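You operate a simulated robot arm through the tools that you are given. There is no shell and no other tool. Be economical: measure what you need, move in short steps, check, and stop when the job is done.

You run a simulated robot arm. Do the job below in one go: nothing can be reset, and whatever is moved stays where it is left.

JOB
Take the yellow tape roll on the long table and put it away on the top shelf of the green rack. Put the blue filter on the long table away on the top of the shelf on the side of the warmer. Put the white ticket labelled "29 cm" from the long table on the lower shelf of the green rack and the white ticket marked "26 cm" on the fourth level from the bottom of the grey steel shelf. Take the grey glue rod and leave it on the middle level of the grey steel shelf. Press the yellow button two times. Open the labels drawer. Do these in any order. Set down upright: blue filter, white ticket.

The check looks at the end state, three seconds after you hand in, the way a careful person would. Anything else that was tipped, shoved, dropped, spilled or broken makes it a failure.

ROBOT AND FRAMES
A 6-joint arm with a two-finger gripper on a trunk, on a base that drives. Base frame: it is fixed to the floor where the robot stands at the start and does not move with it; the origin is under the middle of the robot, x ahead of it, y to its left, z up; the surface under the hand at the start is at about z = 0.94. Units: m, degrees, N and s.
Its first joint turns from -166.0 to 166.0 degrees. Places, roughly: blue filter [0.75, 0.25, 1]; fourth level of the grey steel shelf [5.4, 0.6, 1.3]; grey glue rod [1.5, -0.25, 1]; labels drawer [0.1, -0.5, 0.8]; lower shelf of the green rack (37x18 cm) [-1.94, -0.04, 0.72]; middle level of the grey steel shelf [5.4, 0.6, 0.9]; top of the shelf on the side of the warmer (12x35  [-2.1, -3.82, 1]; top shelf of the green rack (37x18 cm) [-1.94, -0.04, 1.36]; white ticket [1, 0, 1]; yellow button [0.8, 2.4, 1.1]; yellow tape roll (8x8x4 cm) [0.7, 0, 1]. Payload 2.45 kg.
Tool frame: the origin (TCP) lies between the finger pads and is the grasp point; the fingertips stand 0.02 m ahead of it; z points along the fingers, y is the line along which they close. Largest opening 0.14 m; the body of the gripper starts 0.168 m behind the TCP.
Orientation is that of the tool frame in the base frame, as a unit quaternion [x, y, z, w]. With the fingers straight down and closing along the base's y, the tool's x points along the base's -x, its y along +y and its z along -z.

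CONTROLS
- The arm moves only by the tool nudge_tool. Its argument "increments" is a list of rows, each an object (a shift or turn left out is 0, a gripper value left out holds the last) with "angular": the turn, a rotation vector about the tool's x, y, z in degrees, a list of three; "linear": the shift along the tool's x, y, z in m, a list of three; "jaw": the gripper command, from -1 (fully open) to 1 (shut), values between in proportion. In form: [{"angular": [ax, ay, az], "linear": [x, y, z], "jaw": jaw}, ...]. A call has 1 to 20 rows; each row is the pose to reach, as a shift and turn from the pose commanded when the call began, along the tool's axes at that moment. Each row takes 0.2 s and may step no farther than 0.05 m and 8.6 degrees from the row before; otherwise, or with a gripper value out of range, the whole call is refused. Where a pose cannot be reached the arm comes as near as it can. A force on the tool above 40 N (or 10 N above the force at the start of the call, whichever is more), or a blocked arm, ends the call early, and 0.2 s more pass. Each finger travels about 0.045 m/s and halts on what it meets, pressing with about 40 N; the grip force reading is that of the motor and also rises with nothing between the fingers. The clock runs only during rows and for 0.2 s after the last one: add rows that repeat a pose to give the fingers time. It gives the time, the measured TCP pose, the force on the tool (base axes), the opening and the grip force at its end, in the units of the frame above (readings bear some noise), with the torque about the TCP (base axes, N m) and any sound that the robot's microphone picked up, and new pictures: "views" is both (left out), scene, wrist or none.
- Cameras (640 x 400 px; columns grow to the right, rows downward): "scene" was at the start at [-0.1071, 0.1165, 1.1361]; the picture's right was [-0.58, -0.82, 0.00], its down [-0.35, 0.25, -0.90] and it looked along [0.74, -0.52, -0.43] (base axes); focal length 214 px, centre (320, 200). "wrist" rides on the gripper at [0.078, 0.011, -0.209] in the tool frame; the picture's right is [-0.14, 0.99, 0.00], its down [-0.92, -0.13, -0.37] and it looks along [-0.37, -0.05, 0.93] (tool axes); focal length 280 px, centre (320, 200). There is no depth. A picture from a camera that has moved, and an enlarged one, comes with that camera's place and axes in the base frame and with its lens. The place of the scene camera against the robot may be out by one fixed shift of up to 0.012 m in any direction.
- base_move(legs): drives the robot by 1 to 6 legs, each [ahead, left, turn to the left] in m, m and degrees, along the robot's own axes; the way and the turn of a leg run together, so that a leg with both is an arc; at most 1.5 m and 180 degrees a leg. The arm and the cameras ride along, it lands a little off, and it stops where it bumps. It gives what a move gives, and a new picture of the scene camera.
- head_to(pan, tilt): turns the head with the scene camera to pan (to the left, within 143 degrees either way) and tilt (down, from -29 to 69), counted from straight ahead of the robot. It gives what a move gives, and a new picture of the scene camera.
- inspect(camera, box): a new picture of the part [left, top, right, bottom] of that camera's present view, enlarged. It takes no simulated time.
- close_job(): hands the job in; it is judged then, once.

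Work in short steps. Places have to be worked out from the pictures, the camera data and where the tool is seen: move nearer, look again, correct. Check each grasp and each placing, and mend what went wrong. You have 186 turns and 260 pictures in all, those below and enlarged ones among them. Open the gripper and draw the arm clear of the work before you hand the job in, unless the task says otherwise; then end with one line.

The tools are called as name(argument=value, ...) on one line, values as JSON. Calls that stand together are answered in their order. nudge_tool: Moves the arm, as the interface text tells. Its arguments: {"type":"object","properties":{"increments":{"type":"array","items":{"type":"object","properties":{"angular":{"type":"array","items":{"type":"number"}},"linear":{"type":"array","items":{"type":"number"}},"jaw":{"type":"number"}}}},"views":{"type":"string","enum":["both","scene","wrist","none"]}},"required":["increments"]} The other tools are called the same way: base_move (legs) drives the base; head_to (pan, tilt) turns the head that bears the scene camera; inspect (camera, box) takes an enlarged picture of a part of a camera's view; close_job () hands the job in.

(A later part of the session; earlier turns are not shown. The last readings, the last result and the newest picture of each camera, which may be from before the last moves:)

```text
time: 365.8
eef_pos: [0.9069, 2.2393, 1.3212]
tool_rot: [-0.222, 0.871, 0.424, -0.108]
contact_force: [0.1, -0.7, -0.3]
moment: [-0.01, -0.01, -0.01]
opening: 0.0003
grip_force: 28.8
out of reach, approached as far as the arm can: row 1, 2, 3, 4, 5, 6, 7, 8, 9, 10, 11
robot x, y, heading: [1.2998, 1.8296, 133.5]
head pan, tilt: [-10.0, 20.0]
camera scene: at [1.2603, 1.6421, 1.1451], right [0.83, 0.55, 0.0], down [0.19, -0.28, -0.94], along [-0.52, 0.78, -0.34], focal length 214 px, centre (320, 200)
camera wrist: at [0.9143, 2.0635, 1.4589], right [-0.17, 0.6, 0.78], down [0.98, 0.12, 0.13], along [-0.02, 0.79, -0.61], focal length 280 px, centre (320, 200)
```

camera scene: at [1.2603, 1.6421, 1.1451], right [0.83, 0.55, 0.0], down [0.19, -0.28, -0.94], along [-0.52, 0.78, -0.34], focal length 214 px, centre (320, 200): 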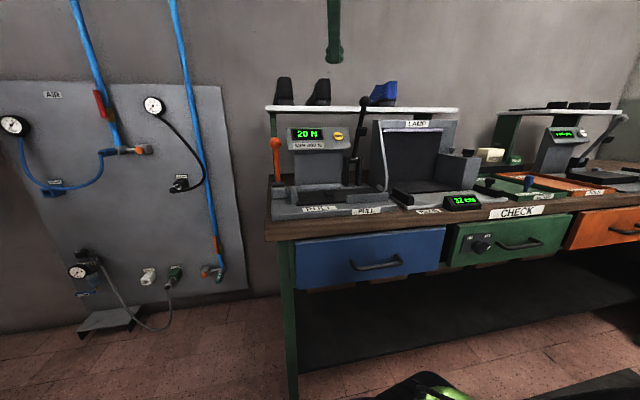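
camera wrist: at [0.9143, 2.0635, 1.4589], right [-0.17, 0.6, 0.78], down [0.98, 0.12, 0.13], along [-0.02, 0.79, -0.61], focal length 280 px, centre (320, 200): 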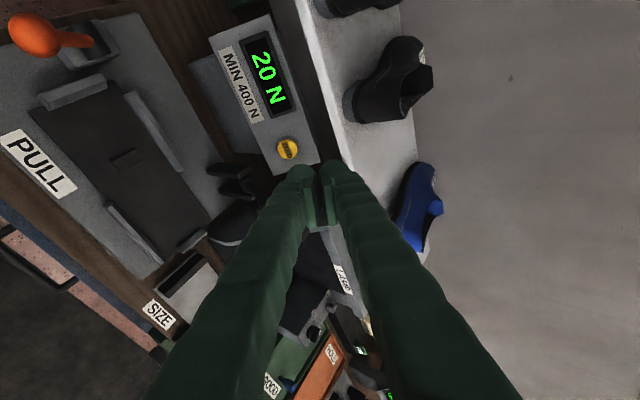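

Button now measured at (0.825, 2.410, 1.096), path clear of the lever and the shoe shelf. Move to about 9 cm stand-off along the press axis.

nudge_tool(increments=[{"linear": [-0.002, -0.02, 0.035]}, {"linear": [-0.004, -0.04, 0.07]}, {"linear": [-0.006, -0.06, 0.105]}, {"linear": [-0.008, -0.061, 0.15]}, {"linear": [-0.0099, -0.061, 0.198]}, {"linear": [-0.0099, -0.061, 0.198]}], views="both")

inspect(camera="wrist", box=[230, 110, 410, 250])

```text
time: 367.0
eef_pos: [0.8615, 2.3409, 1.1582]
tool_rot: [-0.224, 0.87, 0.426, -0.109]
contact_force: [21.0, -26.4, 25.1]
moment: [-0.44, 1.09, 1.57]
opening: 0.0001
grip_force: 30.0
robot x, y, heading: [1.3023, 1.8282, 133.8]
head pan, tilt: [-10.0, 20.0]
stopped in row 6: the force on the tool passed its limit at 146 N (the readings are from after the stop); the commanded pose is now the measured one
camera scene: at [1.2622, 1.6398, 1.1449], right [0.83, 0.55, 0.0], down [0.19, -0.28, -0.94], along [-0.52, 0.78, -0.34], focal length 214 px, centre (320, 200)
camera wrist: at [0.8698, 2.1645, 1.295], right [-0.17, 0.6, 0.78], down [0.98, 0.12, 0.13], along [-0.02, 0.79, -0.61], focal length 280 px, centre (320, 200)
```

scene: 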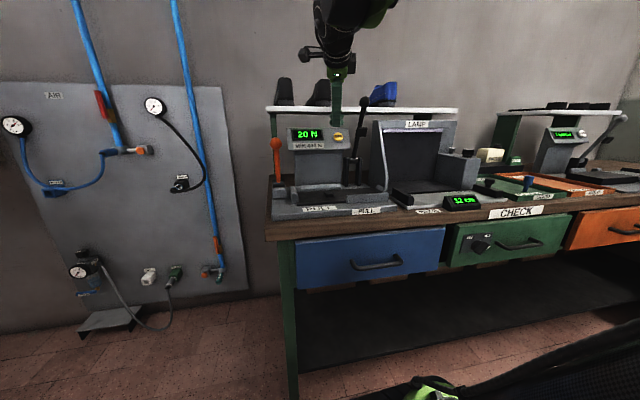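
wrist: 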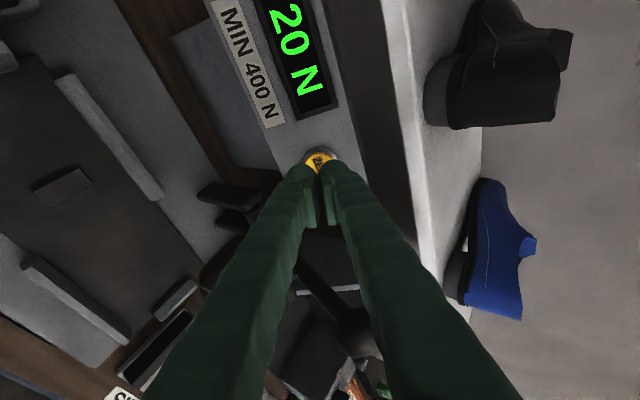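

```text
2.86 times, centred on (320, 180) of wrist
camera zoom: at [0.8698, 2.1645, 1.295], right [-0.17, 0.6, 0.78], down [0.98, 0.12, 0.13], along [-0.02, 0.79, -0.61], focal length 801 px, centre (320, 257)
```

zoom: 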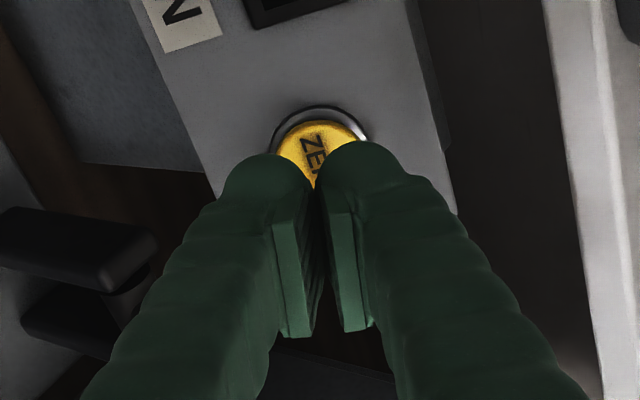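

inspect(camera="scene", box=[270, 20, 430, 180])

```text
2.50 times, centred on (350, 100) of scene
camera zoom: at [1.2622, 1.6398, 1.1449], right [0.83, 0.55, 0.0], down [0.19, -0.28, -0.94], along [-0.52, 0.78, -0.34], focal length 536 px, centre (245, 450)
```

zoom: 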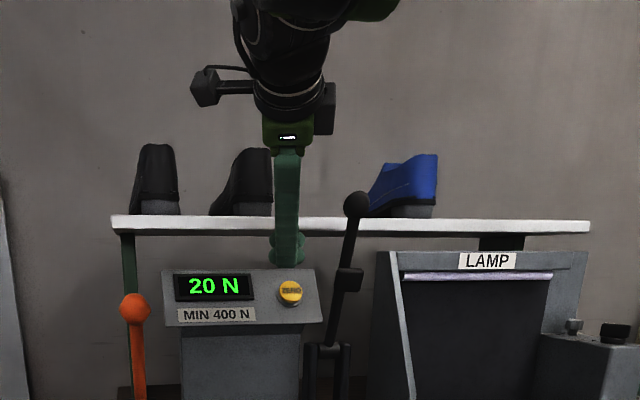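

A contact stopped the hand just before the stand-off point, though the button still looks ~10 cm away. I back off 4 cm and check the force and view.

nudge_tool(increments=[{"linear": [0, 0, -0.02]}, {"linear": [0, 0, -0.04]}, {"linear": [0, 0, -0.04]}], views="both")

```text
time: 367.8
eef_pos: [0.8756, 2.3162, 1.1805]
tool_rot: [-0.224, 0.87, 0.425, -0.109]
contact_force: [0.0, -0.5, 0.0]
moment: [-0.01, -0.01, 0.0]
opening: 0.0
grip_force: 29.3
robot x, y, heading: [1.3003, 1.8273, 133.6]
head pan, tilt: [-10.0, 20.0]
camera scene: at [1.2603, 1.6422, 1.1451], right [0.83, 0.55, 0.0], down [0.19, -0.28, -0.94], along [-0.52, 0.78, -0.34], focal length 214 px, centre (320, 200)
camera wrist: at [0.883, 2.1396, 1.3181], right [-0.17, 0.6, 0.78], down [0.98, 0.12, 0.13], along [-0.02, 0.79, -0.61], focal length 280 px, centre (320, 200)
```

scene: 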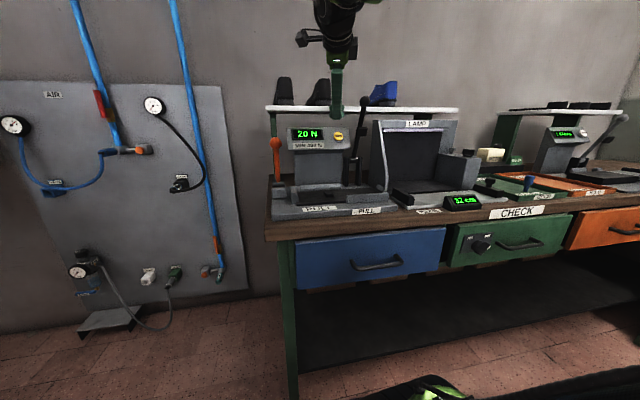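
wrist: 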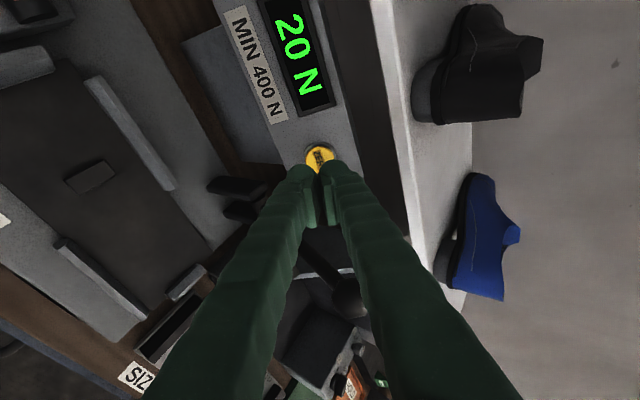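

Force is zero again and three views agree the button is at (0.823,2.422,1.086), still 13 cm beyond the tip. I retry slowly along the same axis to locate the contact.

nudge_tool(increments=[{"linear": [-0.004, -0.001, 0.01]}, {"linear": [-0.004, -0.001, 0.02]}, {"linear": [-0.004, -0.001, 0.028]}, {"linear": [-0.004, -0.001, 0.034]}, {"linear": [-0.004, -0.001, 0.04]}, {"linear": [-0.004, -0.001, 0.046]}, {"linear": [-0.004, -0.001, 0.052]}], views="wrist")

```text
time: 369.1
eef_pos: [0.8636, 2.3427, 1.1568]
tool_rot: [-0.224, 0.87, 0.425, -0.11]
contact_force: [13.8, -19.5, 16.5]
moment: [-0.26, 0.7, 1.0]
opening: 0.0
grip_force: 29.1
robot x, y, heading: [1.298, 1.8285, 133.5]
head pan, tilt: [-10.0, 20.0]
stopped in row 6: the force on the tool passed its limit at 53 N (the readings are from after the stop); the commanded pose is now the measured one
camera wrist: at [0.8726, 2.1667, 1.2944], right [-0.17, 0.6, 0.78], down [0.98, 0.12, 0.13], along [-0.02, 0.79, -0.61], focal length 280 px, centre (320, 200)
```

wrist: 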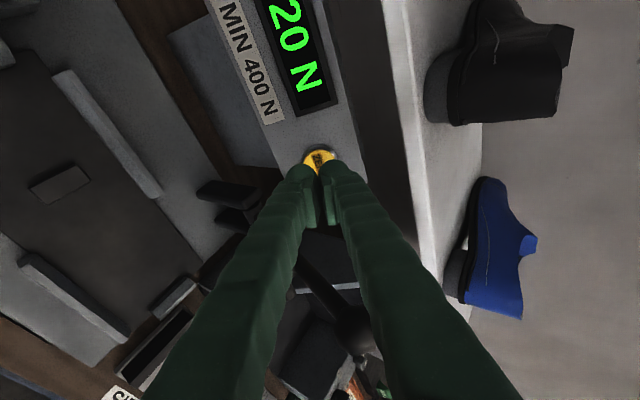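

Blocked at the same spot by something off to the camera side. I'll use a different attitude: retreat, unroll the hand, and press from a steeper angle (30° from vertical) instead.

nudge_tool(increments=[{"linear": [0.003, 0.005, -0.045]}, {"linear": [0.006, 0.015, -0.09]}, {"linear": [0.009, 0.035, -0.135]}, {"linear": [0.0123, 0.0608, -0.17]}, {"linear": [0.0123, 0.0608, -0.189], "angular": [1.5, 1.4, -7.4]}, {"linear": [0.0123, 0.0608, -0.189], "angular": [2.9, 2.8, -14.7]}, {"linear": [0.0123, 0.0608, -0.189], "angular": [4.4, 4.3, -22.1]}, {"linear": [0.0123, 0.0608, -0.189], "angular": [5.9, 5.7, -29.5]}, {"linear": [0.0123, 0.0608, -0.189], "angular": [7.3, 7.1, -36.9]}, {"linear": [0.0123, 0.0608, -0.189], "angular": [8.8, 8.5, -44.2]}, {"linear": [0.0123, 0.0608, -0.189], "angular": [10.2, 9.9, -51.6]}, {"linear": [0.0123, 0.0608, -0.189], "angular": [11.7, 11.4, -59]}, {"linear": [0.0123, 0.0608, -0.189], "angular": [13.2, 12.8, -66.3]}, {"linear": [0.0123, 0.0608, -0.189], "angular": [14.6, 14.2, -73.7]}, {"linear": [0.0123, 0.0608, -0.189], "angular": [16.1, 15.6, -81.1]}, {"linear": [0.0123, 0.0608, -0.189], "angular": [17.55, 17.04, -88.45]}, {"linear": [0.0123, 0.0608, -0.189], "angular": [17.55, 17.04, -88.45]}], views="wrist")

```text
time: 372.7
eef_pos: [0.8979, 2.2287, 1.3193]
tool_rot: [0.826, -0.497, -0.221, -0.149]
contact_force: [-0.3, -0.3, -0.7]
moment: [0.0, -0.02, 0.02]
opening: 0.0
grip_force: 29.5
out of reach, approached as far as the arm can: row 9, 10, 11, 12, 13, 14, 15, 16, 17
robot x, y, heading: [1.3007, 1.8282, 133.5]
head pan, tilt: [-10.0, 20.0]
camera wrist: at [0.9644, 2.0677, 1.459], right [-0.93, -0.35, 0.04], down [-0.18, 0.58, 0.79], along [-0.3, 0.73, -0.61], focal length 280 px, centre (320, 200)
```

wrist: 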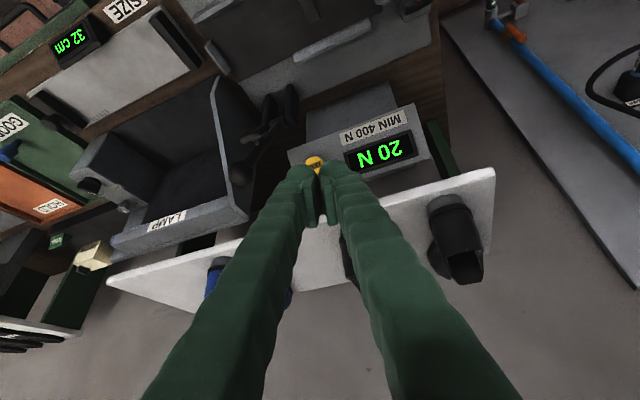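

Near the planned attitude. Approach along it to ~6 cm short of the button, in small steps.

nudge_tool(increments=[{"linear": [-0.018, -0.006, 0.03]}, {"linear": [-0.036, -0.012, 0.06]}, {"linear": [-0.0539, -0.0177, 0.095]}, {"linear": [-0.0539, -0.0177, 0.13]}, {"linear": [-0.0539, -0.0177, 0.165]}, {"linear": [-0.0539, -0.0177, 0.195]}, {"linear": [-0.0539, -0.0177, 0.222]}, {"linear": [-0.0539, -0.0177, 0.222]}], views="both")

```text
time: 373.3
eef_pos: [0.8717, 2.2559, 1.2956]
tool_rot: [0.826, -0.497, -0.219, -0.152]
contact_force: [9.1, -19.6, 26.6]
moment: [-0.71, -0.04, 0.19]
opening: 0.0002
grip_force: 29.6
out of reach, approached as far as the arm can: row 1, 2
robot x, y, heading: [1.2998, 1.8244, 134.0]
head pan, tilt: [-10.0, 20.0]
stopped in row 2: the force on the tool passed its limit at 236 N (the readings are from after the stop); the commanded pose is now the measured one
camera scene: at [1.2618, 1.6399, 1.1449], right [0.83, 0.55, 0.0], down [0.19, -0.28, -0.94], along [-0.52, 0.78, -0.34], focal length 214 px, centre (320, 200)
camera wrist: at [0.938, 2.0938, 1.4345], right [-0.94, -0.35, 0.04], down [-0.19, 0.58, 0.79], along [-0.3, 0.74, -0.61], focal length 280 px, centre (320, 200)
```

scene: 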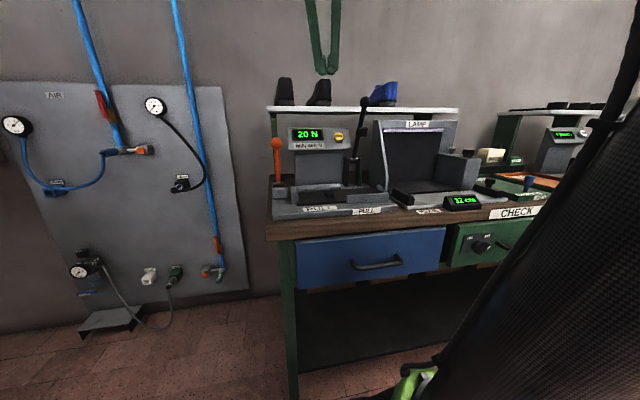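
wrist: 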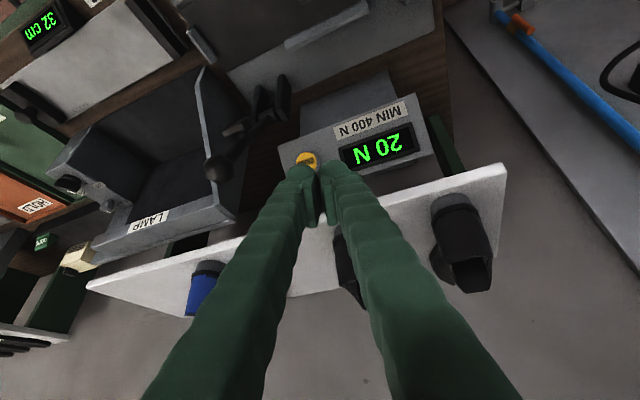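

This contact occurs in free air, so the arm itself is in an awkward branch (probably touching its own body). I move up slightly and bring the hand back to the plain downward attitude to see if that is reachable.

nudge_tool(increments=[{"linear": [-0.004, -0.004, -0.01], "angular": [-1.2, 6.1, -3]}, {"linear": [-0.008, -0.008, -0.02], "angular": [-2.3, 12.2, -6.1]}, {"linear": [-0.012, -0.012, -0.031], "angular": [-3.5, 18.2, -9.1]}, {"linear": [-0.016, -0.0166, -0.031], "angular": [-4.6, 24.3, -12.2]}, {"linear": [-0.016, -0.0166, -0.031], "angular": [-5.8, 30.4, -15.2]}, {"linear": [-0.016, -0.0166, -0.031], "angular": [-5.8, 30.4, -15.2]}], views="none")

head_to(pan=-40, tilt=-5)

```text
time: 374.7
eef_pos: [0.8912, 2.2719, 1.3291]
tool_rot: [0.911, -0.388, 0.039, -0.134]
contact_force: [0.5, -0.3, -0.9]
moment: [0.04, 0.02, -0.01]
opening: 0.0
grip_force: 30.0
out of reach, approached as far as the arm can: row 1, 2, 3, 4, 5, 6
robot x, y, heading: [1.3019, 1.8287, 133.9]
head pan, tilt: [-10.0, 20.0]
```

```text
time: 375.6
eef_pos: [0.8904, 2.2723, 1.3285]
tool_rot: [0.911, -0.389, 0.038, -0.135]
contact_force: [-0.7, -0.7, -1.0]
moment: [0.0, 0.01, -0.04]
opening: 0.0002
grip_force: 29.2
robot x, y, heading: [1.3019, 1.8261, 133.6]
head pan, tilt: [-40.0, -5.0]
camera scene: at [1.3065, 1.6517, 1.1851], right [1.0, 0.06, 0.0], down [-0.01, 0.09, -1.0], along [-0.06, 0.99, 0.09], focal length 214 px, centre (320, 200)
```

scene: 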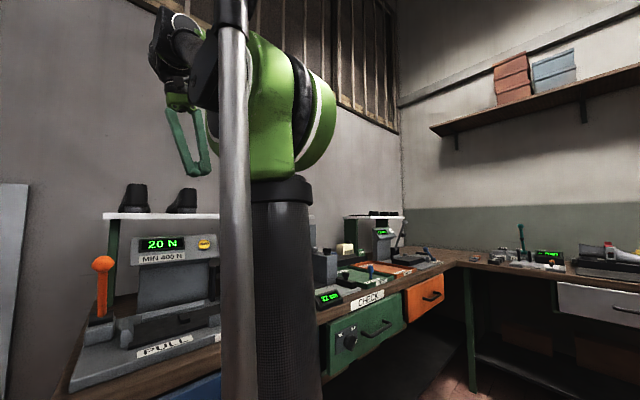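

The hand keeps a 16° sideways lean, so some joint is at a limit. I back the base off 0.25 m for room, extend the arm, and try to restore the plain attitude.

base_move(legs=[[-0.3, 0, 0]])

nudge_tool(increments=[{"linear": [-0.04, 0, 0.01], "angular": [-4, 0, 0]}, {"linear": [-0.08, 0, 0.03], "angular": [-8, 0, 0]}, {"linear": [-0.12, 0, 0.05], "angular": [-12, 0, 0]}, {"linear": [-0.15, 0, 0.08], "angular": [-16, 0, 0]}, {"linear": [-0.15, 0, 0.1], "angular": [-16, 0, 0]}, {"linear": [-0.15, 0, 0.1], "angular": [-16, 0, 0]}], views="scene")

```text
time: 377.7
eef_pos: [1.0985, 2.0566, 1.3285]
tool_rot: [0.91, -0.39, 0.039, -0.134]
contact_force: [0.3, -0.6, 0.2]
moment: [-0.02, -0.01, -0.02]
opening: 0.0003
grip_force: 28.9
robot x, y, heading: [1.5046, 1.6123, 133.5]
head pan, tilt: [-40.0, -5.0]
camera scene: at [1.5124, 1.4346, 1.1851], right [1.0, 0.06, 0.0], down [-0.01, 0.09, -1.0], along [-0.06, 0.99, 0.09], focal length 214 px, centre (320, 200)
```

scene: 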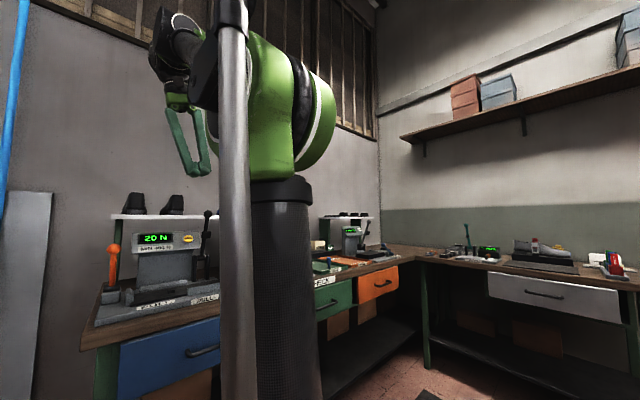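

```text
time: 379.1
eef_pos: [0.9949, 2.1651, 1.2377]
tool_rot: [0.906, -0.399, 0.021, -0.14]
contact_force: [1.0, 0.1, 0.3]
moment: [-0.02, 0.04, -0.02]
opening: 0.0
grip_force: 29.5
out of reach, approached as far as the arm can: row 1, 2, 3, 4, 5, 6
robot x, y, heading: [1.5039, 1.6121, 133.8]
head pan, tilt: [-40.0, -5.0]
camera scene: at [1.5123, 1.4346, 1.1851], right [1.0, 0.06, 0.0], down [-0.01, 0.09, -1.0], along [-0.06, 0.99, 0.09], focal length 214 px, centre (320, 200)
```

scene: 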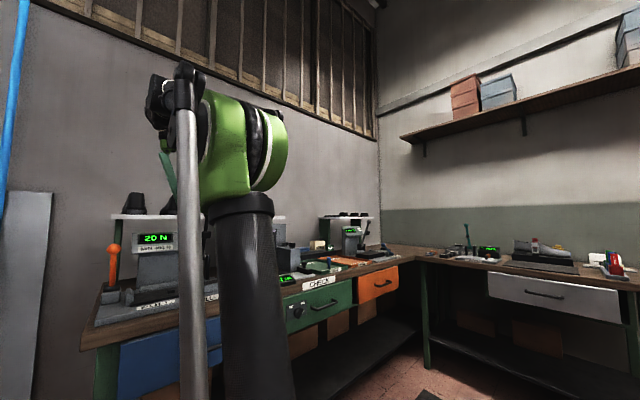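

Likely the first joint is at its ±166° stop (arm folded over backwards). Test: swing the hand to my left side (bearing +30°) while straightening it; if it then straightens, the side sector is usable.

nudge_tool(increments=[{"linear": [0.012, 0.042, -0.013], "angular": [-2, 0, 0]}, {"linear": [0.023, 0.085, -0.025], "angular": [-4, 0, 0]}, {"linear": [0.034, 0.127, -0.038], "angular": [-6, 0, 0]}, {"linear": [0.046, 0.17, -0.05], "angular": [-8, 0, 0]}, {"linear": [0.057, 0.212, -0.063], "angular": [-10, 0, 0]}, {"linear": [0.069, 0.255, -0.076], "angular": [-12, 0, 0]}, {"linear": [0.08, 0.297, -0.089], "angular": [-14, 0, 0]}, {"linear": [0.092, 0.34, -0.1], "angular": [-16, 0, 0]}, {"linear": [0.103, 0.382, -0.114], "angular": [-16, 0, 0]}, {"linear": [0.103, 0.382, -0.114], "angular": [-16, 0, 0]}], views="scene")

```text
time: 381.3
eef_pos: [0.7792, 1.8202, 1.237]
tool_rot: [0.907, -0.397, -0.065, -0.127]
contact_force: [0.5, -0.5, 0.1]
moment: [0.0, 0.01, -0.02]
opening: 0.0002
grip_force: 29.0
out of reach, approached as far as the arm can: row 2, 3, 4, 5, 6, 7, 8, 9, 10
robot x, y, heading: [1.5058, 1.6092, 133.4]
head pan, tilt: [-40.0, -5.0]
camera scene: at [1.5123, 1.4345, 1.1851], right [1.0, 0.06, 0.0], down [-0.01, 0.09, -1.0], along [-0.06, 0.99, 0.09], focal length 214 px, centre (320, 200)
```

scene: 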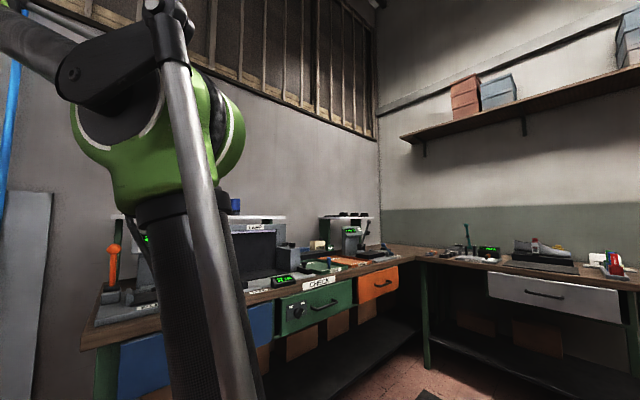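

The 16° lean follows the arm, so it is a flipped wrist. I'll unflip it: swing the hand sideways to the right, through straight-ahead to the left, then down. Step 1: hand out to the right, keeping the wrist in place.

nudge_tool(increments=[{"linear": [-0.0312, -0.0255, -0.0028], "angular": [4.86, -5.94, 0]}, {"linear": [-0.0614, -0.0503, -0.0107], "angular": [9.7, -11.9, 0]}, {"linear": [-0.0908, -0.0744, -0.024], "angular": [14.6, -17.8, 0]}, {"linear": [-0.1187, -0.0973, -0.0422], "angular": [19.4, -23.8, 0]}, {"linear": [-0.144, -0.118, -0.0647], "angular": [24.3, -29.7, 0]}, {"linear": [-0.1672, -0.137, -0.0917], "angular": [29.1, -35.7, 0]}, {"linear": [-0.1874, -0.1534, -0.1226], "angular": [34, -41.6, 0]}, {"linear": [-0.2039, -0.167, -0.1562], "angular": [38.8, -47.6, 0]}, {"linear": [-0.217, -0.1777, -0.1927], "angular": [43.7, -53.5, 0]}, {"linear": [-0.217, -0.1777, -0.1927], "angular": [43.7, -53.5, 0]}], views="scene")

```text
time: 383.5
eef_pos: [0.7664, 2.0377, 1.501]
tool_rot: [0.672, -0.295, -0.308, -0.605]
contact_force: [0.5, 0.0, 0.6]
moment: [0.03, -0.01, 0.02]
opening: 0.0
grip_force: 29.1
robot x, y, heading: [1.5043, 1.6146, 133.5]
head pan, tilt: [-40.0, -5.0]
camera scene: at [1.5123, 1.4345, 1.1851], right [1.0, 0.06, 0.0], down [-0.01, 0.09, -1.0], along [-0.06, 0.99, 0.09], focal length 214 px, centre (320, 200)
```

scene: 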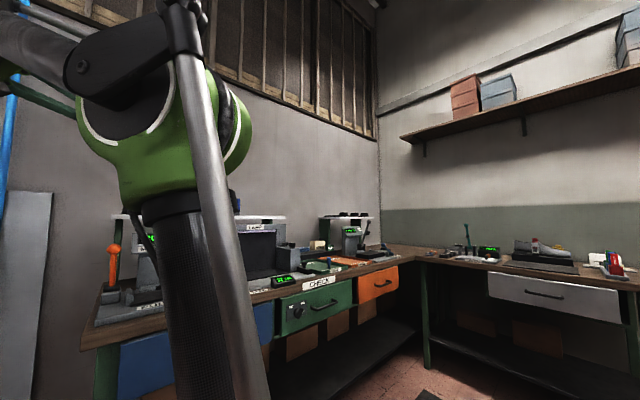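

Reached freely. Step 2: sweep the hand about the vertical through straight ahead toward the left, wrist kept in place.

nudge_tool(increments=[{"linear": [-0.0275, 0.0335, -0.0032], "angular": [-6.4, -5.3, 0.7]}, {"linear": [-0.0544, 0.0662, -0.0126], "angular": [-12.9, -10.5, 1.4]}, {"linear": [-0.0801, 0.0976, -0.0281], "angular": [-19.3, -15.8, 2]}, {"linear": [-0.1042, 0.1269, -0.0493], "angular": [-25.7, -21, 2.7]}, {"linear": [-0.126, 0.1535, -0.0759], "angular": [-32.1, -26.3, 3.4]}, {"linear": [-0.1452, 0.1769, -0.1072], "angular": [-38.6, -31.6, 4.1]}, {"linear": [-0.1613, 0.1966, -0.1425], "angular": [-45, -36.8, 4.7]}, {"linear": [-0.1741, 0.2121, -0.1812], "angular": [-51.4, -42.1, 5.4]}, {"linear": [-0.1832, 0.2231, -0.2224], "angular": [-57.8, -47.3, 6.1]}, {"linear": [-0.1883, 0.2295, -0.2652], "angular": [-64.2, -52.6, 6.8]}, {"linear": [-0.1895, 0.2309, -0.3087], "angular": [-70.7, -57.8, 7.4]}, {"linear": [-0.1867, 0.2275, -0.3521], "angular": [-77.1, -63.1, 8.1]}, {"linear": [-0.1867, 0.2275, -0.3521], "angular": [-77.1, -63.1, 8.1]}], views="scene")

```text
time: 386.5
eef_pos: [0.4994, 1.6909, 1.5726]
tool_rot: [-0.601, -0.125, 0.788, 0.046]
contact_force: [-0.6, 0.5, 0.0]
moment: [-0.01, -0.01, -0.01]
opening: 0.0
grip_force: 29.9
out of reach, approached as far as the arm can: row 10
robot x, y, heading: [1.5079, 1.6114, 133.6]
head pan, tilt: [-40.0, -5.0]
stopped in row 13: the arm was blocked; the commanded pose is now the measured one
camera scene: at [1.5123, 1.4345, 1.1851], right [1.0, 0.06, 0.0], down [-0.01, 0.09, -1.0], along [-0.06, 0.99, 0.09], focal length 214 px, centre (320, 200)
```

scene: 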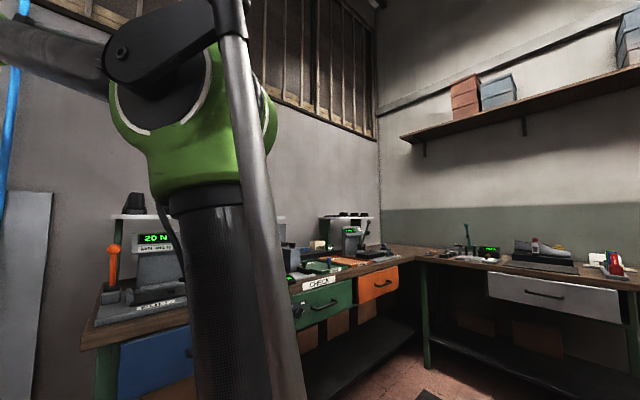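

Nearly past straight-ahead. Continue the sweep to the left.

nudge_tool(increments=[{"linear": [-0.0117, 0.0405, -0.003], "angular": [-7.8, -2.1, 2.06]}, {"linear": [-0.0246, 0.0798, -0.0118], "angular": [-15.6, -4.2, 4.1]}, {"linear": [-0.0385, 0.117, -0.0265], "angular": [-23.4, -6.3, 6.2]}, {"linear": [-0.053, 0.1512, -0.0464], "angular": [-31.2, -8.4, 8.2]}, {"linear": [-0.0678, 0.182, -0.0713], "angular": [-39, -10.5, 10.3]}, {"linear": [-0.0827, 0.2085, -0.1008], "angular": [-46.8, -12.6, 12.3]}, {"linear": [-0.0972, 0.2302, -0.1339], "angular": [-54.6, -14.7, 14.4]}, {"linear": [-0.1112, 0.2466, -0.1704], "angular": [-62.4, -16.8, 16.5]}, {"linear": [-0.1243, 0.2575, -0.209], "angular": [-70.2, -18.9, 18.5]}, {"linear": [-0.1243, 0.2575, -0.209], "angular": [-70.2, -18.9, 18.5]}], views="scene")

```text
time: 388.7
eef_pos: [0.7521, 1.4453, 1.5731]
tool_rot: [-0.401, -0.465, 0.653, -0.444]
contact_force: [0.3, 0.3, -0.2]
moment: [-0.02, 0.01, -0.01]
opening: 0.0
grip_force: 29.4
robot x, y, heading: [1.5032, 1.6058, 133.5]
head pan, tilt: [-40.0, -5.0]
camera scene: at [1.5123, 1.4345, 1.1851], right [1.0, 0.06, 0.0], down [-0.01, 0.09, -1.0], along [-0.06, 0.99, 0.09], focal length 214 px, centre (320, 200)
```

scene: 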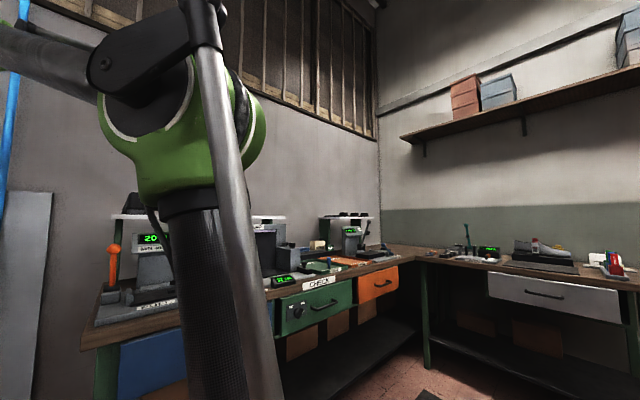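

Hand now points left. Step 3: swing it down.

nudge_tool(increments=[{"linear": [0.0404, 0.0108, -0.003], "angular": [-2.07, 7.73, 0]}, {"linear": [0.0799, 0.0214, -0.0117], "angular": [-4.1, 15.5, 0]}, {"linear": [0.118, 0.0316, -0.026], "angular": [-6.2, 23.2, 0]}, {"linear": [0.1536, 0.0412, -0.0457], "angular": [-8.3, 30.9, 0]}, {"linear": [0.1864, 0.0499, -0.0703], "angular": [-10.4, 38.6, 0]}, {"linear": [0.2155, 0.0577, -0.0994], "angular": [-12.4, 46.4, 0]}, {"linear": [0.2403, 0.0644, -0.1324], "angular": [-14.5, 54.1, 0]}, {"linear": [0.2605, 0.0699, -0.1687], "angular": [-16.6, 61.8, 0]}, {"linear": [0.2757, 0.074, -0.2075], "angular": [-18.6, 69.6, 0]}, {"linear": [0.2854, 0.0766, -0.2481], "angular": [-20.7, 77.3, 0]}, {"linear": [0.2896, 0.0777, -0.2897], "angular": [-22.8, 85, 0]}, {"linear": [0.2881, 0.0774, -0.3315], "angular": [-24.9, 92.7, 0]}, {"linear": [0.2809, 0.0755, -0.3737], "angular": [-27, 100.7, 0]}, {"linear": [0.2809, 0.0755, -0.3737], "angular": [-27, 100.7, 0]}], views="both")

```text
time: 391.7
eef_pos: [0.7862, 1.7333, 1.1987]
tool_rot: [0.647, 0.749, -0.126, 0.061]
contact_force: [0.3, 0.5, 0.6]
moment: [-0.01, 0.0, 0.02]
opening: 0.0
grip_force: 29.5
out of reach, approached as far as the arm can: row 12, 13, 14
robot x, y, heading: [1.5039, 1.6132, 133.3]
head pan, tilt: [-40.0, -5.0]
camera scene: at [1.5123, 1.4345, 1.1851], right [1.0, 0.06, 0.0], down [-0.01, 0.09, -1.0], along [-0.06, 0.99, 0.09], focal length 214 px, centre (320, 200)
camera wrist: at [0.8002, 1.8654, 1.3774], right [1.0, 0.0, -0.08], down [0.04, -0.8, 0.6], along [-0.06, -0.6, -0.79], focal length 280 px, centre (320, 200)
```

scene: 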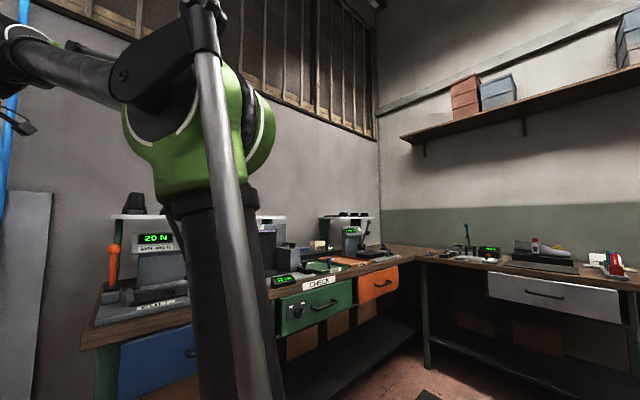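
wrist: 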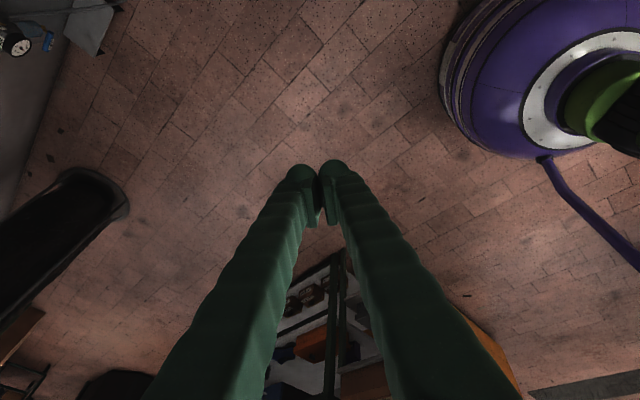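

The lean now is 16° on the other side, so the crossing missed the forearm axis. I look at the forearm to find its direction.

head_to(pan=20, tilt=-20)

```text
time: 393.0
eef_pos: [0.785, 1.7326, 1.198]
tool_rot: [0.647, 0.749, -0.127, 0.061]
contact_force: [-0.3, 0.1, 0.9]
moment: [-0.03, -0.01, -0.03]
opening: 0.0
grip_force: 30.0
robot x, y, heading: [1.5085, 1.6128, 133.6]
head pan, tilt: [20.0, -20.0]
camera scene: at [1.4496, 1.3813, 1.2066], right [0.45, 0.89, 0.0], down [-0.31, 0.15, -0.94], along [-0.84, 0.42, 0.34], focal length 214 px, centre (320, 200)
```

scene: 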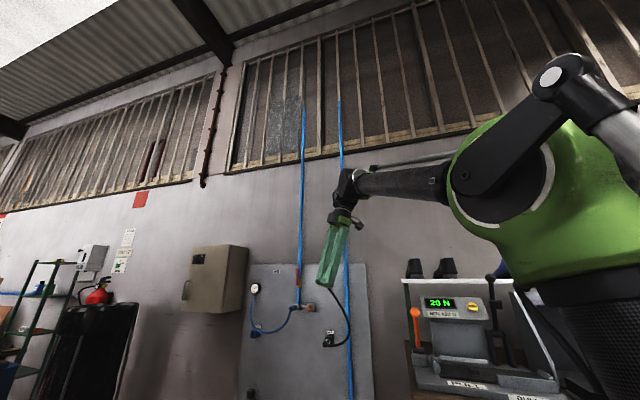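

The forearm runs at bearing ≈171°, elevation ≈22°, wrist ≈0.35 m behind the TCP. I retry the crossing precisely: first hand out to the left again.

nudge_tool(increments=[{"linear": [-0.0465, -0.0143, -0.0034], "angular": [2.34, -7.64, 0]}, {"linear": [-0.0922, -0.0283, -0.0135], "angular": [4.69, -15.28, 0]}, {"linear": [-0.1359, -0.0417, -0.0303], "angular": [7.03, -22.9, 0]}, {"linear": [-0.1772, -0.0544, -0.0532], "angular": [9.38, -30.6, 0]}, {"linear": [-0.2149, -0.0659, -0.0819], "angular": [11.7, -38.2, 0]}, {"linear": [-0.2484, -0.0762, -0.1158], "angular": [14.1, -45.8, 0]}, {"linear": [-0.2771, -0.085, -0.1543], "angular": [16.4, -53.5, 0]}, {"linear": [-0.3004, -0.0922, -0.1966], "angular": [18.75, -61.1, 0]}, {"linear": [-0.3179, -0.0975, -0.2419], "angular": [21.1, -68.8, 0]}, {"linear": [-0.3179, -0.0975, -0.2419], "angular": [21.1, -68.8, 0]}], views="scene")

```text
time: 395.2
eef_pos: [0.7566, 1.4812, 1.5207]
tool_rot: [-0.463, -0.551, 0.595, -0.359]
contact_force: [0.3, 0.3, -0.6]
moment: [0.01, 0.01, 0.0]
opening: 0.0
grip_force: 29.6
robot x, y, heading: [1.5062, 1.6142, 133.6]
head pan, tilt: [20.0, -20.0]
camera scene: at [1.4495, 1.3812, 1.2066], right [0.45, 0.89, 0.0], down [-0.31, 0.15, -0.94], along [-0.84, 0.42, 0.34], focal length 214 px, centre (320, 200)
```

scene: 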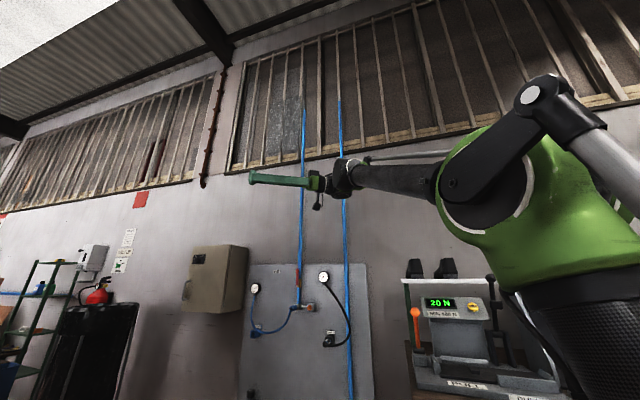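

Now sweep along the great circle through the forearm axis to the right side.

nudge_tool(increments=[{"linear": [-0.0027, -0.0486, -0.0034], "angular": [7.99, -0.44, 0]}, {"linear": [-0.0053, -0.0964, -0.0135], "angular": [15.98, -0.87, 0]}, {"linear": [-0.0078, -0.1421, -0.0303], "angular": [23.96, -1.31, 0]}, {"linear": [-0.0101, -0.1852, -0.0532], "angular": [31.95, -1.74, 0]}, {"linear": [-0.0123, -0.2247, -0.0819], "angular": [39.94, -2.18, 0]}, {"linear": [-0.0142, -0.2597, -0.1158], "angular": [47.93, -2.62, 0]}, {"linear": [-0.0158, -0.2898, -0.1543], "angular": [55.92, -3.05, 0]}, {"linear": [-0.0171, -0.3141, -0.1966], "angular": [63.9, -3.49, 0]}, {"linear": [-0.0181, -0.3324, -0.2419], "angular": [71.89, -3.92, 0]}, {"linear": [-0.0188, -0.3442, -0.2892], "angular": [79.88, -4.36, 0]}, {"linear": [-0.0191, -0.3493, -0.3378], "angular": [87.87, -4.8, 0]}, {"linear": [-0.019, -0.3476, -0.3866], "angular": [95.86, -5.23, 0]}, {"linear": [-0.0185, -0.3391, -0.4347], "angular": [103.84, -5.67, 0]}, {"linear": [-0.0177, -0.324, -0.4811], "angular": [111.83, -6.1, 0]}, {"linear": [-0.0165, -0.3026, -0.525], "angular": [119.82, -6.54, 0]}, {"linear": [-0.015, -0.2754, -0.5655], "angular": [127.8, -6.98, 0]}, {"linear": [-0.0132, -0.2427, -0.6018], "angular": [135.8, -7.41, 0]}, {"linear": [-0.0112, -0.2054, -0.6332], "angular": [143.8, -7.85, 0]}, {"linear": [-0.009, -0.1641, -0.659], "angular": [151.8, -8.28, 0]}, {"linear": [-0.0065, -0.1195, -0.6789], "angular": [159.8, -8.72, 0]}], views="scene")

```text
time: 399.4
eef_pos: [0.7545, 2.1676, 1.5893]
tool_rot: [-0.4, 0.51, 0.669, 0.365]
contact_force: [0.3, -0.2, 0.2]
moment: [0.0, 0.05, 0.01]
opening: 0.0002
grip_force: 29.6
robot x, y, heading: [1.5036, 1.6108, 133.7]
head pan, tilt: [20.0, -20.0]
camera scene: at [1.4495, 1.3812, 1.2066], right [0.45, 0.89, 0.0], down [-0.31, 0.15, -0.94], along [-0.84, 0.42, 0.34], focal length 214 px, centre (320, 200)
```

scene: 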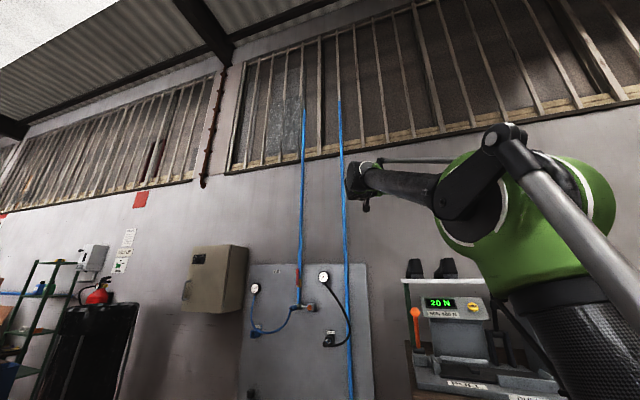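

Crossed with no limit hit. Now swing the hand from right down to vertical.

nudge_tool(increments=[{"linear": [0.0448, -0.0193, -0.0034], "angular": [3.17, 7.35, 0]}, {"linear": [0.0887, -0.0382, -0.0135], "angular": [6.34, 14.7, 0]}, {"linear": [0.1308, -0.0564, -0.0303], "angular": [9.5, 22.06, 0]}, {"linear": [0.1705, -0.0735, -0.0532], "angular": [12.67, 29.4, 0]}, {"linear": [0.2068, -0.0891, -0.0819], "angular": [15.84, 36.76, 0]}, {"linear": [0.239, -0.103, -0.1158], "angular": [19, 44.1, 0]}, {"linear": [0.2667, -0.1149, -0.1543], "angular": [22.2, 51.5, 0]}, {"linear": [0.2891, -0.1246, -0.1966], "angular": [25.3, 58.8, 0]}, {"linear": [0.3059, -0.1318, -0.2419], "angular": [28.5, 66.2, 0]}, {"linear": [0.3168, -0.1365, -0.2892], "angular": [31.7, 73.5, 0]}, {"linear": [0.3215, -0.1385, -0.3378], "angular": [34.8, 80.9, 0]}, {"linear": [0.3199, -0.1378, -0.3866], "angular": [38, 88.2, 0]}, {"linear": [0.3175, -0.1368, -0.406], "angular": [39.3, 91.2, 0]}, {"linear": [0.3175, -0.1368, -0.406], "angular": [39.3, 91.2, 0]}], views="none")

```text
time: 400.9
eef_pos: [0.7678, 2.0806, 1.2986]
tool_rot: [-0.568, 0.719, 0.353, 0.19]
contact_force: [0.3, 4.0, 10.5]
moment: [0.09, -0.1, 0.03]
opening: 0.0001
grip_force: 29.6
robot x, y, heading: [1.5055, 1.616, 133.2]
head pan, tilt: [20.0, -20.0]
stopped in row 7: the force on the tool passed its limit at 144 N (the readings are from after the stop); the commanded pose is now the measured one
```

head_to(pan=0, tilt=0)

```text
time: 401.8
eef_pos: [0.7683, 2.0821, 1.2981]
tool_rot: [-0.567, 0.719, 0.353, 0.192]
contact_force: [-1.6, 9.6, 18.8]
moment: [0.22, -0.04, 0.05]
opening: 0.0
grip_force: 29.4
robot x, y, heading: [1.5076, 1.6105, 133.1]
head pan, tilt: [0.0, 0.0]
camera scene: at [1.4557, 1.4128, 1.1775], right [0.73, 0.69, 0.0], down [0.0, 0.0, -1.0], along [-0.69, 0.73, 0.0], focal length 214 px, centre (320, 200)
```

scene: 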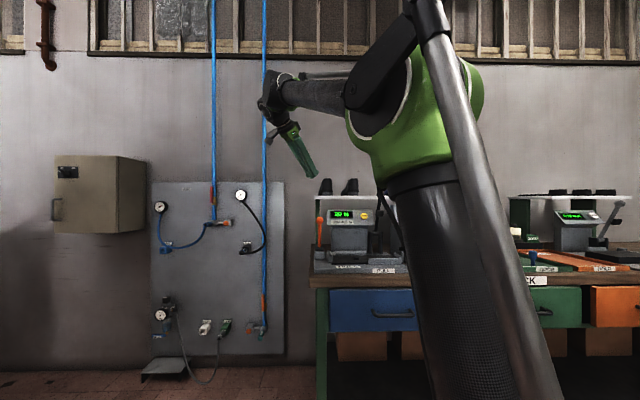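

inspect(camera="scene", box=[240, 60, 420, 280])

```text
1.82 times, centred on (330, 170) of scene
camera zoom: at [1.4557, 1.4128, 1.1775], right [0.73, 0.69, 0.0], down [0.0, 0.0, -1.0], along [-0.69, 0.73, 0.0], focal length 390 px, centre (302, 254)
```

zoom: 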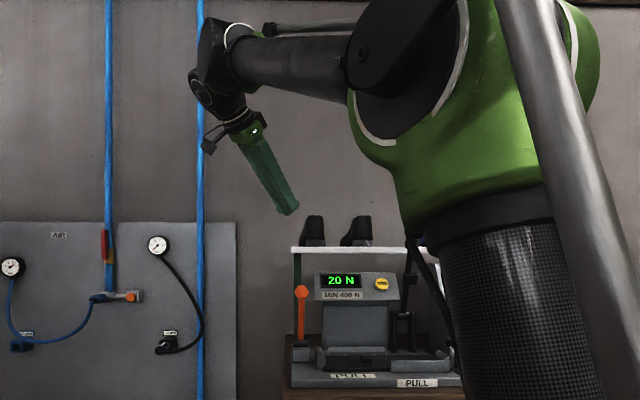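

nudge_tool(increments=[{"linear": [0, 0, -0.01]}], views="wrist")

```text
time: 402.2
eef_pos: [0.7684, 2.0733, 1.3049]
tool_rot: [-0.568, 0.719, 0.352, 0.19]
contact_force: [0.6, -0.2, -0.2]
moment: [0.01, 0.0, -0.01]
opening: 0.0001
grip_force: 29.3
robot x, y, heading: [1.5058, 1.6107, 133.4]
head pan, tilt: [0.0, 0.0]
camera wrist: at [0.7623, 1.8698, 1.3972], right [-0.9, 0.2, 0.38], down [0.43, 0.35, 0.83], along [0.03, 0.92, -0.4], focal length 280 px, centre (320, 200)
```

wrist: 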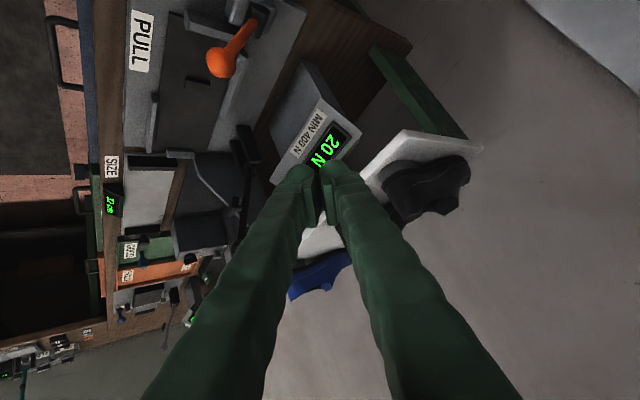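

Backing off 1 cm frees it, yet nothing is visible there. I drive the base well back from the bench and finish swinging the hand down in open space.

base_move(legs=[[-0.6, 0, 0]])

nudge_tool(increments=[{"linear": [0.045, -0.0194, -0.004], "angular": [3.17, 7.35, 0]}, {"linear": [0.088, -0.038, -0.0135], "angular": [6.34, 14.7, 0]}, {"linear": [0.13, -0.056, -0.03], "angular": [9.5, 22.06, 0]}, {"linear": [0.17, -0.0733, -0.053], "angular": [12.67, 29.4, 0]}, {"linear": [0.206, -0.089, -0.082], "angular": [15.84, 36.76, 0]}, {"linear": [0.225, -0.097, -0.1], "angular": [18, 41.8, 0]}, {"linear": [0.225, -0.097, -0.1], "angular": [18, 41.8, 0]}], views="scene")

```text
time: 405.6
eef_pos: [1.1885, 1.6302, 1.3049]
tool_rot: [-0.568, 0.719, 0.352, 0.189]
contact_force: [0.5, -0.3, 0.0]
moment: [-0.02, -0.01, 0.01]
opening: 0.0
grip_force: 29.7
robot x, y, heading: [1.9297, 1.1717, 133.4]
head pan, tilt: [0.0, 0.0]
camera scene: at [1.8759, 0.9696, 1.1774], right [0.72, 0.69, 0.0], down [0.0, 0.0, -1.0], along [-0.69, 0.72, 0.0], focal length 214 px, centre (320, 200)
```

scene: 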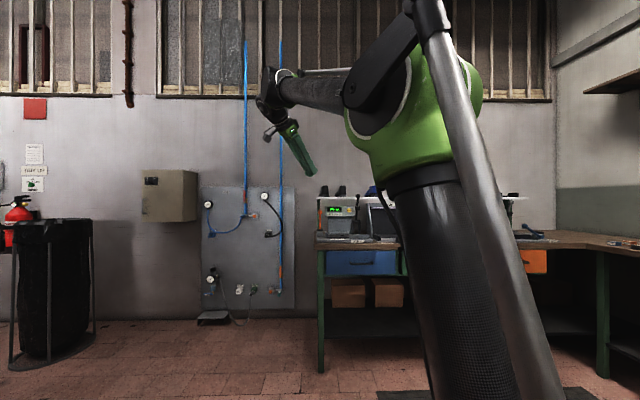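

```text
time: 407.2
eef_pos: [1.2287, 1.3922, 1.1943]
tool_rot: [-0.614, 0.777, 0.097, 0.1]
contact_force: [-0.4, -0.9, 0.8]
moment: [0.02, 0.01, 0.02]
opening: 0.0
grip_force: 29.4
out of reach, approached as far as the arm can: row 5, 6, 7
robot x, y, heading: [1.9238, 1.1715, 133.5]
head pan, tilt: [0.0, 0.0]
camera scene: at [1.8759, 0.9696, 1.1774], right [0.72, 0.69, 0.0], down [0.0, 0.0, -1.0], along [-0.69, 0.72, 0.0], focal length 214 px, centre (320, 200)
```

scene: 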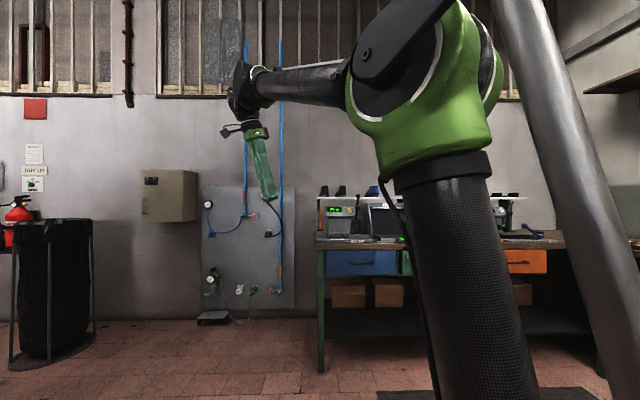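

Contact points all lie near z≈1.27 left of the button, so something (perhaps a clear guard) is there. I'll press nearly vertically with only the fingers going low. First reorient here in open space: 20° tilt, camera on the right side.

nudge_tool(increments=[{"linear": [-0.019, -0.008, -0.001], "angular": [-0.7, -1, -8]}, {"linear": [-0.038, -0.015, -0.002], "angular": [-1.3, -1.9, -16]}, {"linear": [-0.058, -0.023, -0.003], "angular": [-2, -2.9, -24]}, {"linear": [-0.077, -0.031, -0.003], "angular": [-2.6, -3.8, -31.9]}, {"linear": [-0.096, -0.039, -0.004], "angular": [-3.3, -4.8, -39.9]}, {"linear": [-0.115, -0.046, -0.005], "angular": [-3.9, -5.7, -47.8]}, {"linear": [-0.135, -0.054, -0.006], "angular": [-4.6, -6.7, -55.8]}, {"linear": [-0.154, -0.062, -0.007], "angular": [-5.2, -7.6, -63.7]}, {"linear": [-0.173, -0.07, -0.008], "angular": [-5.9, -8.6, -71.7]}, {"linear": [-0.192, -0.077, -0.008], "angular": [-6.6, -9.5, -79.7]}, {"linear": [-0.211, -0.085, -0.009], "angular": [-7.2, -10.5, -87.6]}, {"linear": [-0.231, -0.093, -0.01], "angular": [-7.9, -11.4, -95.6]}, {"linear": [-0.25, -0.1, -0.011], "angular": [-8.5, -12.4, -103.6]}, {"linear": [-0.269, -0.108, -0.012], "angular": [-9.2, -13.3, -111.5]}, {"linear": [-0.288, -0.116, -0.013], "angular": [-9.8, -14.3, -119.5]}, {"linear": [-0.308, -0.124, -0.013], "angular": [-10.5, -15.2, -127.5]}, {"linear": [-0.327, -0.131, -0.014], "angular": [-11.1, -16.2, -135.4]}, {"linear": [-0.346, -0.139, -0.015], "angular": [-11.8, -17.1, -143.4]}, {"linear": [-0.346, -0.139, -0.015], "angular": [-11.8, -17.1, -143.4]}], views="none")

```text
time: 411.2
eef_pos: [1.4982, 1.1868, 1.2943]
tool_rot: [0.943, 0.162, -0.13, -0.258]
contact_force: [1.2, 0.1, -0.6]
moment: [-0.08, 0.12, 0.09]
opening: 0.0002
grip_force: 29.6
out of reach, approached as far as the arm can: row 10, 11, 12, 13, 14, 15, 16, 17, 18, 19
robot x, y, heading: [1.9272, 1.1647, 133.2]
head pan, tilt: [0.0, 0.0]
```

nudge_tool(increments=[{"linear": [0.012, -0.038, 0.021], "angular": [-1.3, -0.1, -2.1]}, {"linear": [0.024, -0.076, 0.042], "angular": [-2.5, -0.2, -4.2]}, {"linear": [0.036, -0.114, 0.063], "angular": [-3.8, -0.3, -6.3]}, {"linear": [0.048, -0.152, 0.085], "angular": [-5.1, -0.4, -8.4]}, {"linear": [0.06, -0.19, 0.106], "angular": [-6.4, -0.5, -10.5]}, {"linear": [0.072, -0.228, 0.127], "angular": [-7.6, -0.6, -12.7]}, {"linear": [0.084, -0.265, 0.148], "angular": [-8.9, -0.7, -14.8]}, {"linear": [0.096, -0.303, 0.169], "angular": [-10.2, -0.8, -16.9]}, {"linear": [0.108, -0.341, 0.19], "angular": [-11.5, -0.9, -19]}, {"linear": [0.12, -0.379, 0.211], "angular": [-12.7, -1, -21.1]}, {"linear": [0.1315, -0.417, 0.2325], "angular": [-14, -1.1, -23.2]}, {"linear": [0.1315, -0.417, 0.2325], "angular": [-14, -1.1, -23.2]}], views="none")

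```text
time: 413.8
eef_pos: [1.7441, 1.2103, 1.3017]
tool_rot: [0.919, 0.329, -0.087, -0.198]
contact_force: [-0.5, 0.5, 0.0]
moment: [-0.02, 0.0, 0.0]
opening: 0.0001
grip_force: 29.0
out of reach, approached as far as the arm can: row 1, 2, 3, 4, 5, 6, 7, 8, 9, 10, 11, 12
robot x, y, heading: [1.9263, 1.1657, 133.2]
head pan, tilt: [0.0, 0.0]
```

The arm appears to be reaching over backwards (first joint near its stop). The wrist now sits almost over the robot's axis, so moving it straight on through to the far side should bring the arm back to its normal branch.

nudge_tool(increments=[{"linear": [0.04, 0.001, -0.002]}, {"linear": [0.08, 0.002, -0.003]}, {"linear": [0.12, 0.002, -0.005]}, {"linear": [0.16, 0.003, -0.007]}, {"linear": [0.2, 0.004, -0.008]}, {"linear": [0.24, 0.005, -0.01]}, {"linear": [0.28, 0.006, -0.012]}, {"linear": [0.32, 0.006, -0.013]}, {"linear": [0.36, 0.007, -0.015]}, {"linear": [0.4, 0.008, -0.017]}, {"linear": [0.44, 0.009, -0.018]}, {"linear": [0.48, 0.01, -0.02]}, {"linear": [0.52, 0.01, -0.022]}, {"linear": [0.55, 0.011, -0.023]}, {"linear": [0.55, 0.011, -0.023]}], views="scene")

```text
time: 415.2
eef_pos: [1.8105, 1.3237, 1.2753]
tool_rot: [0.855, 0.472, -0.142, -0.159]
contact_force: [-1.3, -7.2, -0.1]
moment: [1.17, -0.1, -0.82]
opening: 0.0
grip_force: 29.2
out of reach, approached as far as the arm can: row 3, 4, 5, 6, 7
robot x, y, heading: [1.9236, 1.1652, 133.3]
head pan, tilt: [0.0, 0.0]
stopped in row 7: the force on the tool passed its limit at 306 N (the readings are from after the stop); the commanded pose is now the measured one
camera scene: at [1.8763, 0.9697, 1.1774], right [0.72, 0.69, 0.0], down [0.0, 0.0, -1.0], along [-0.69, 0.72, 0.0], focal length 214 px, centre (320, 200)
```

scene: 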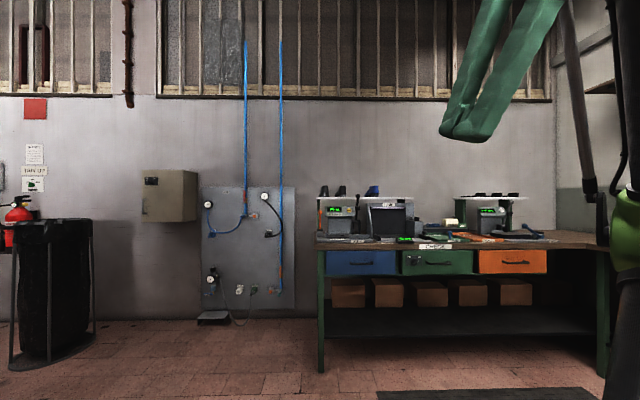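

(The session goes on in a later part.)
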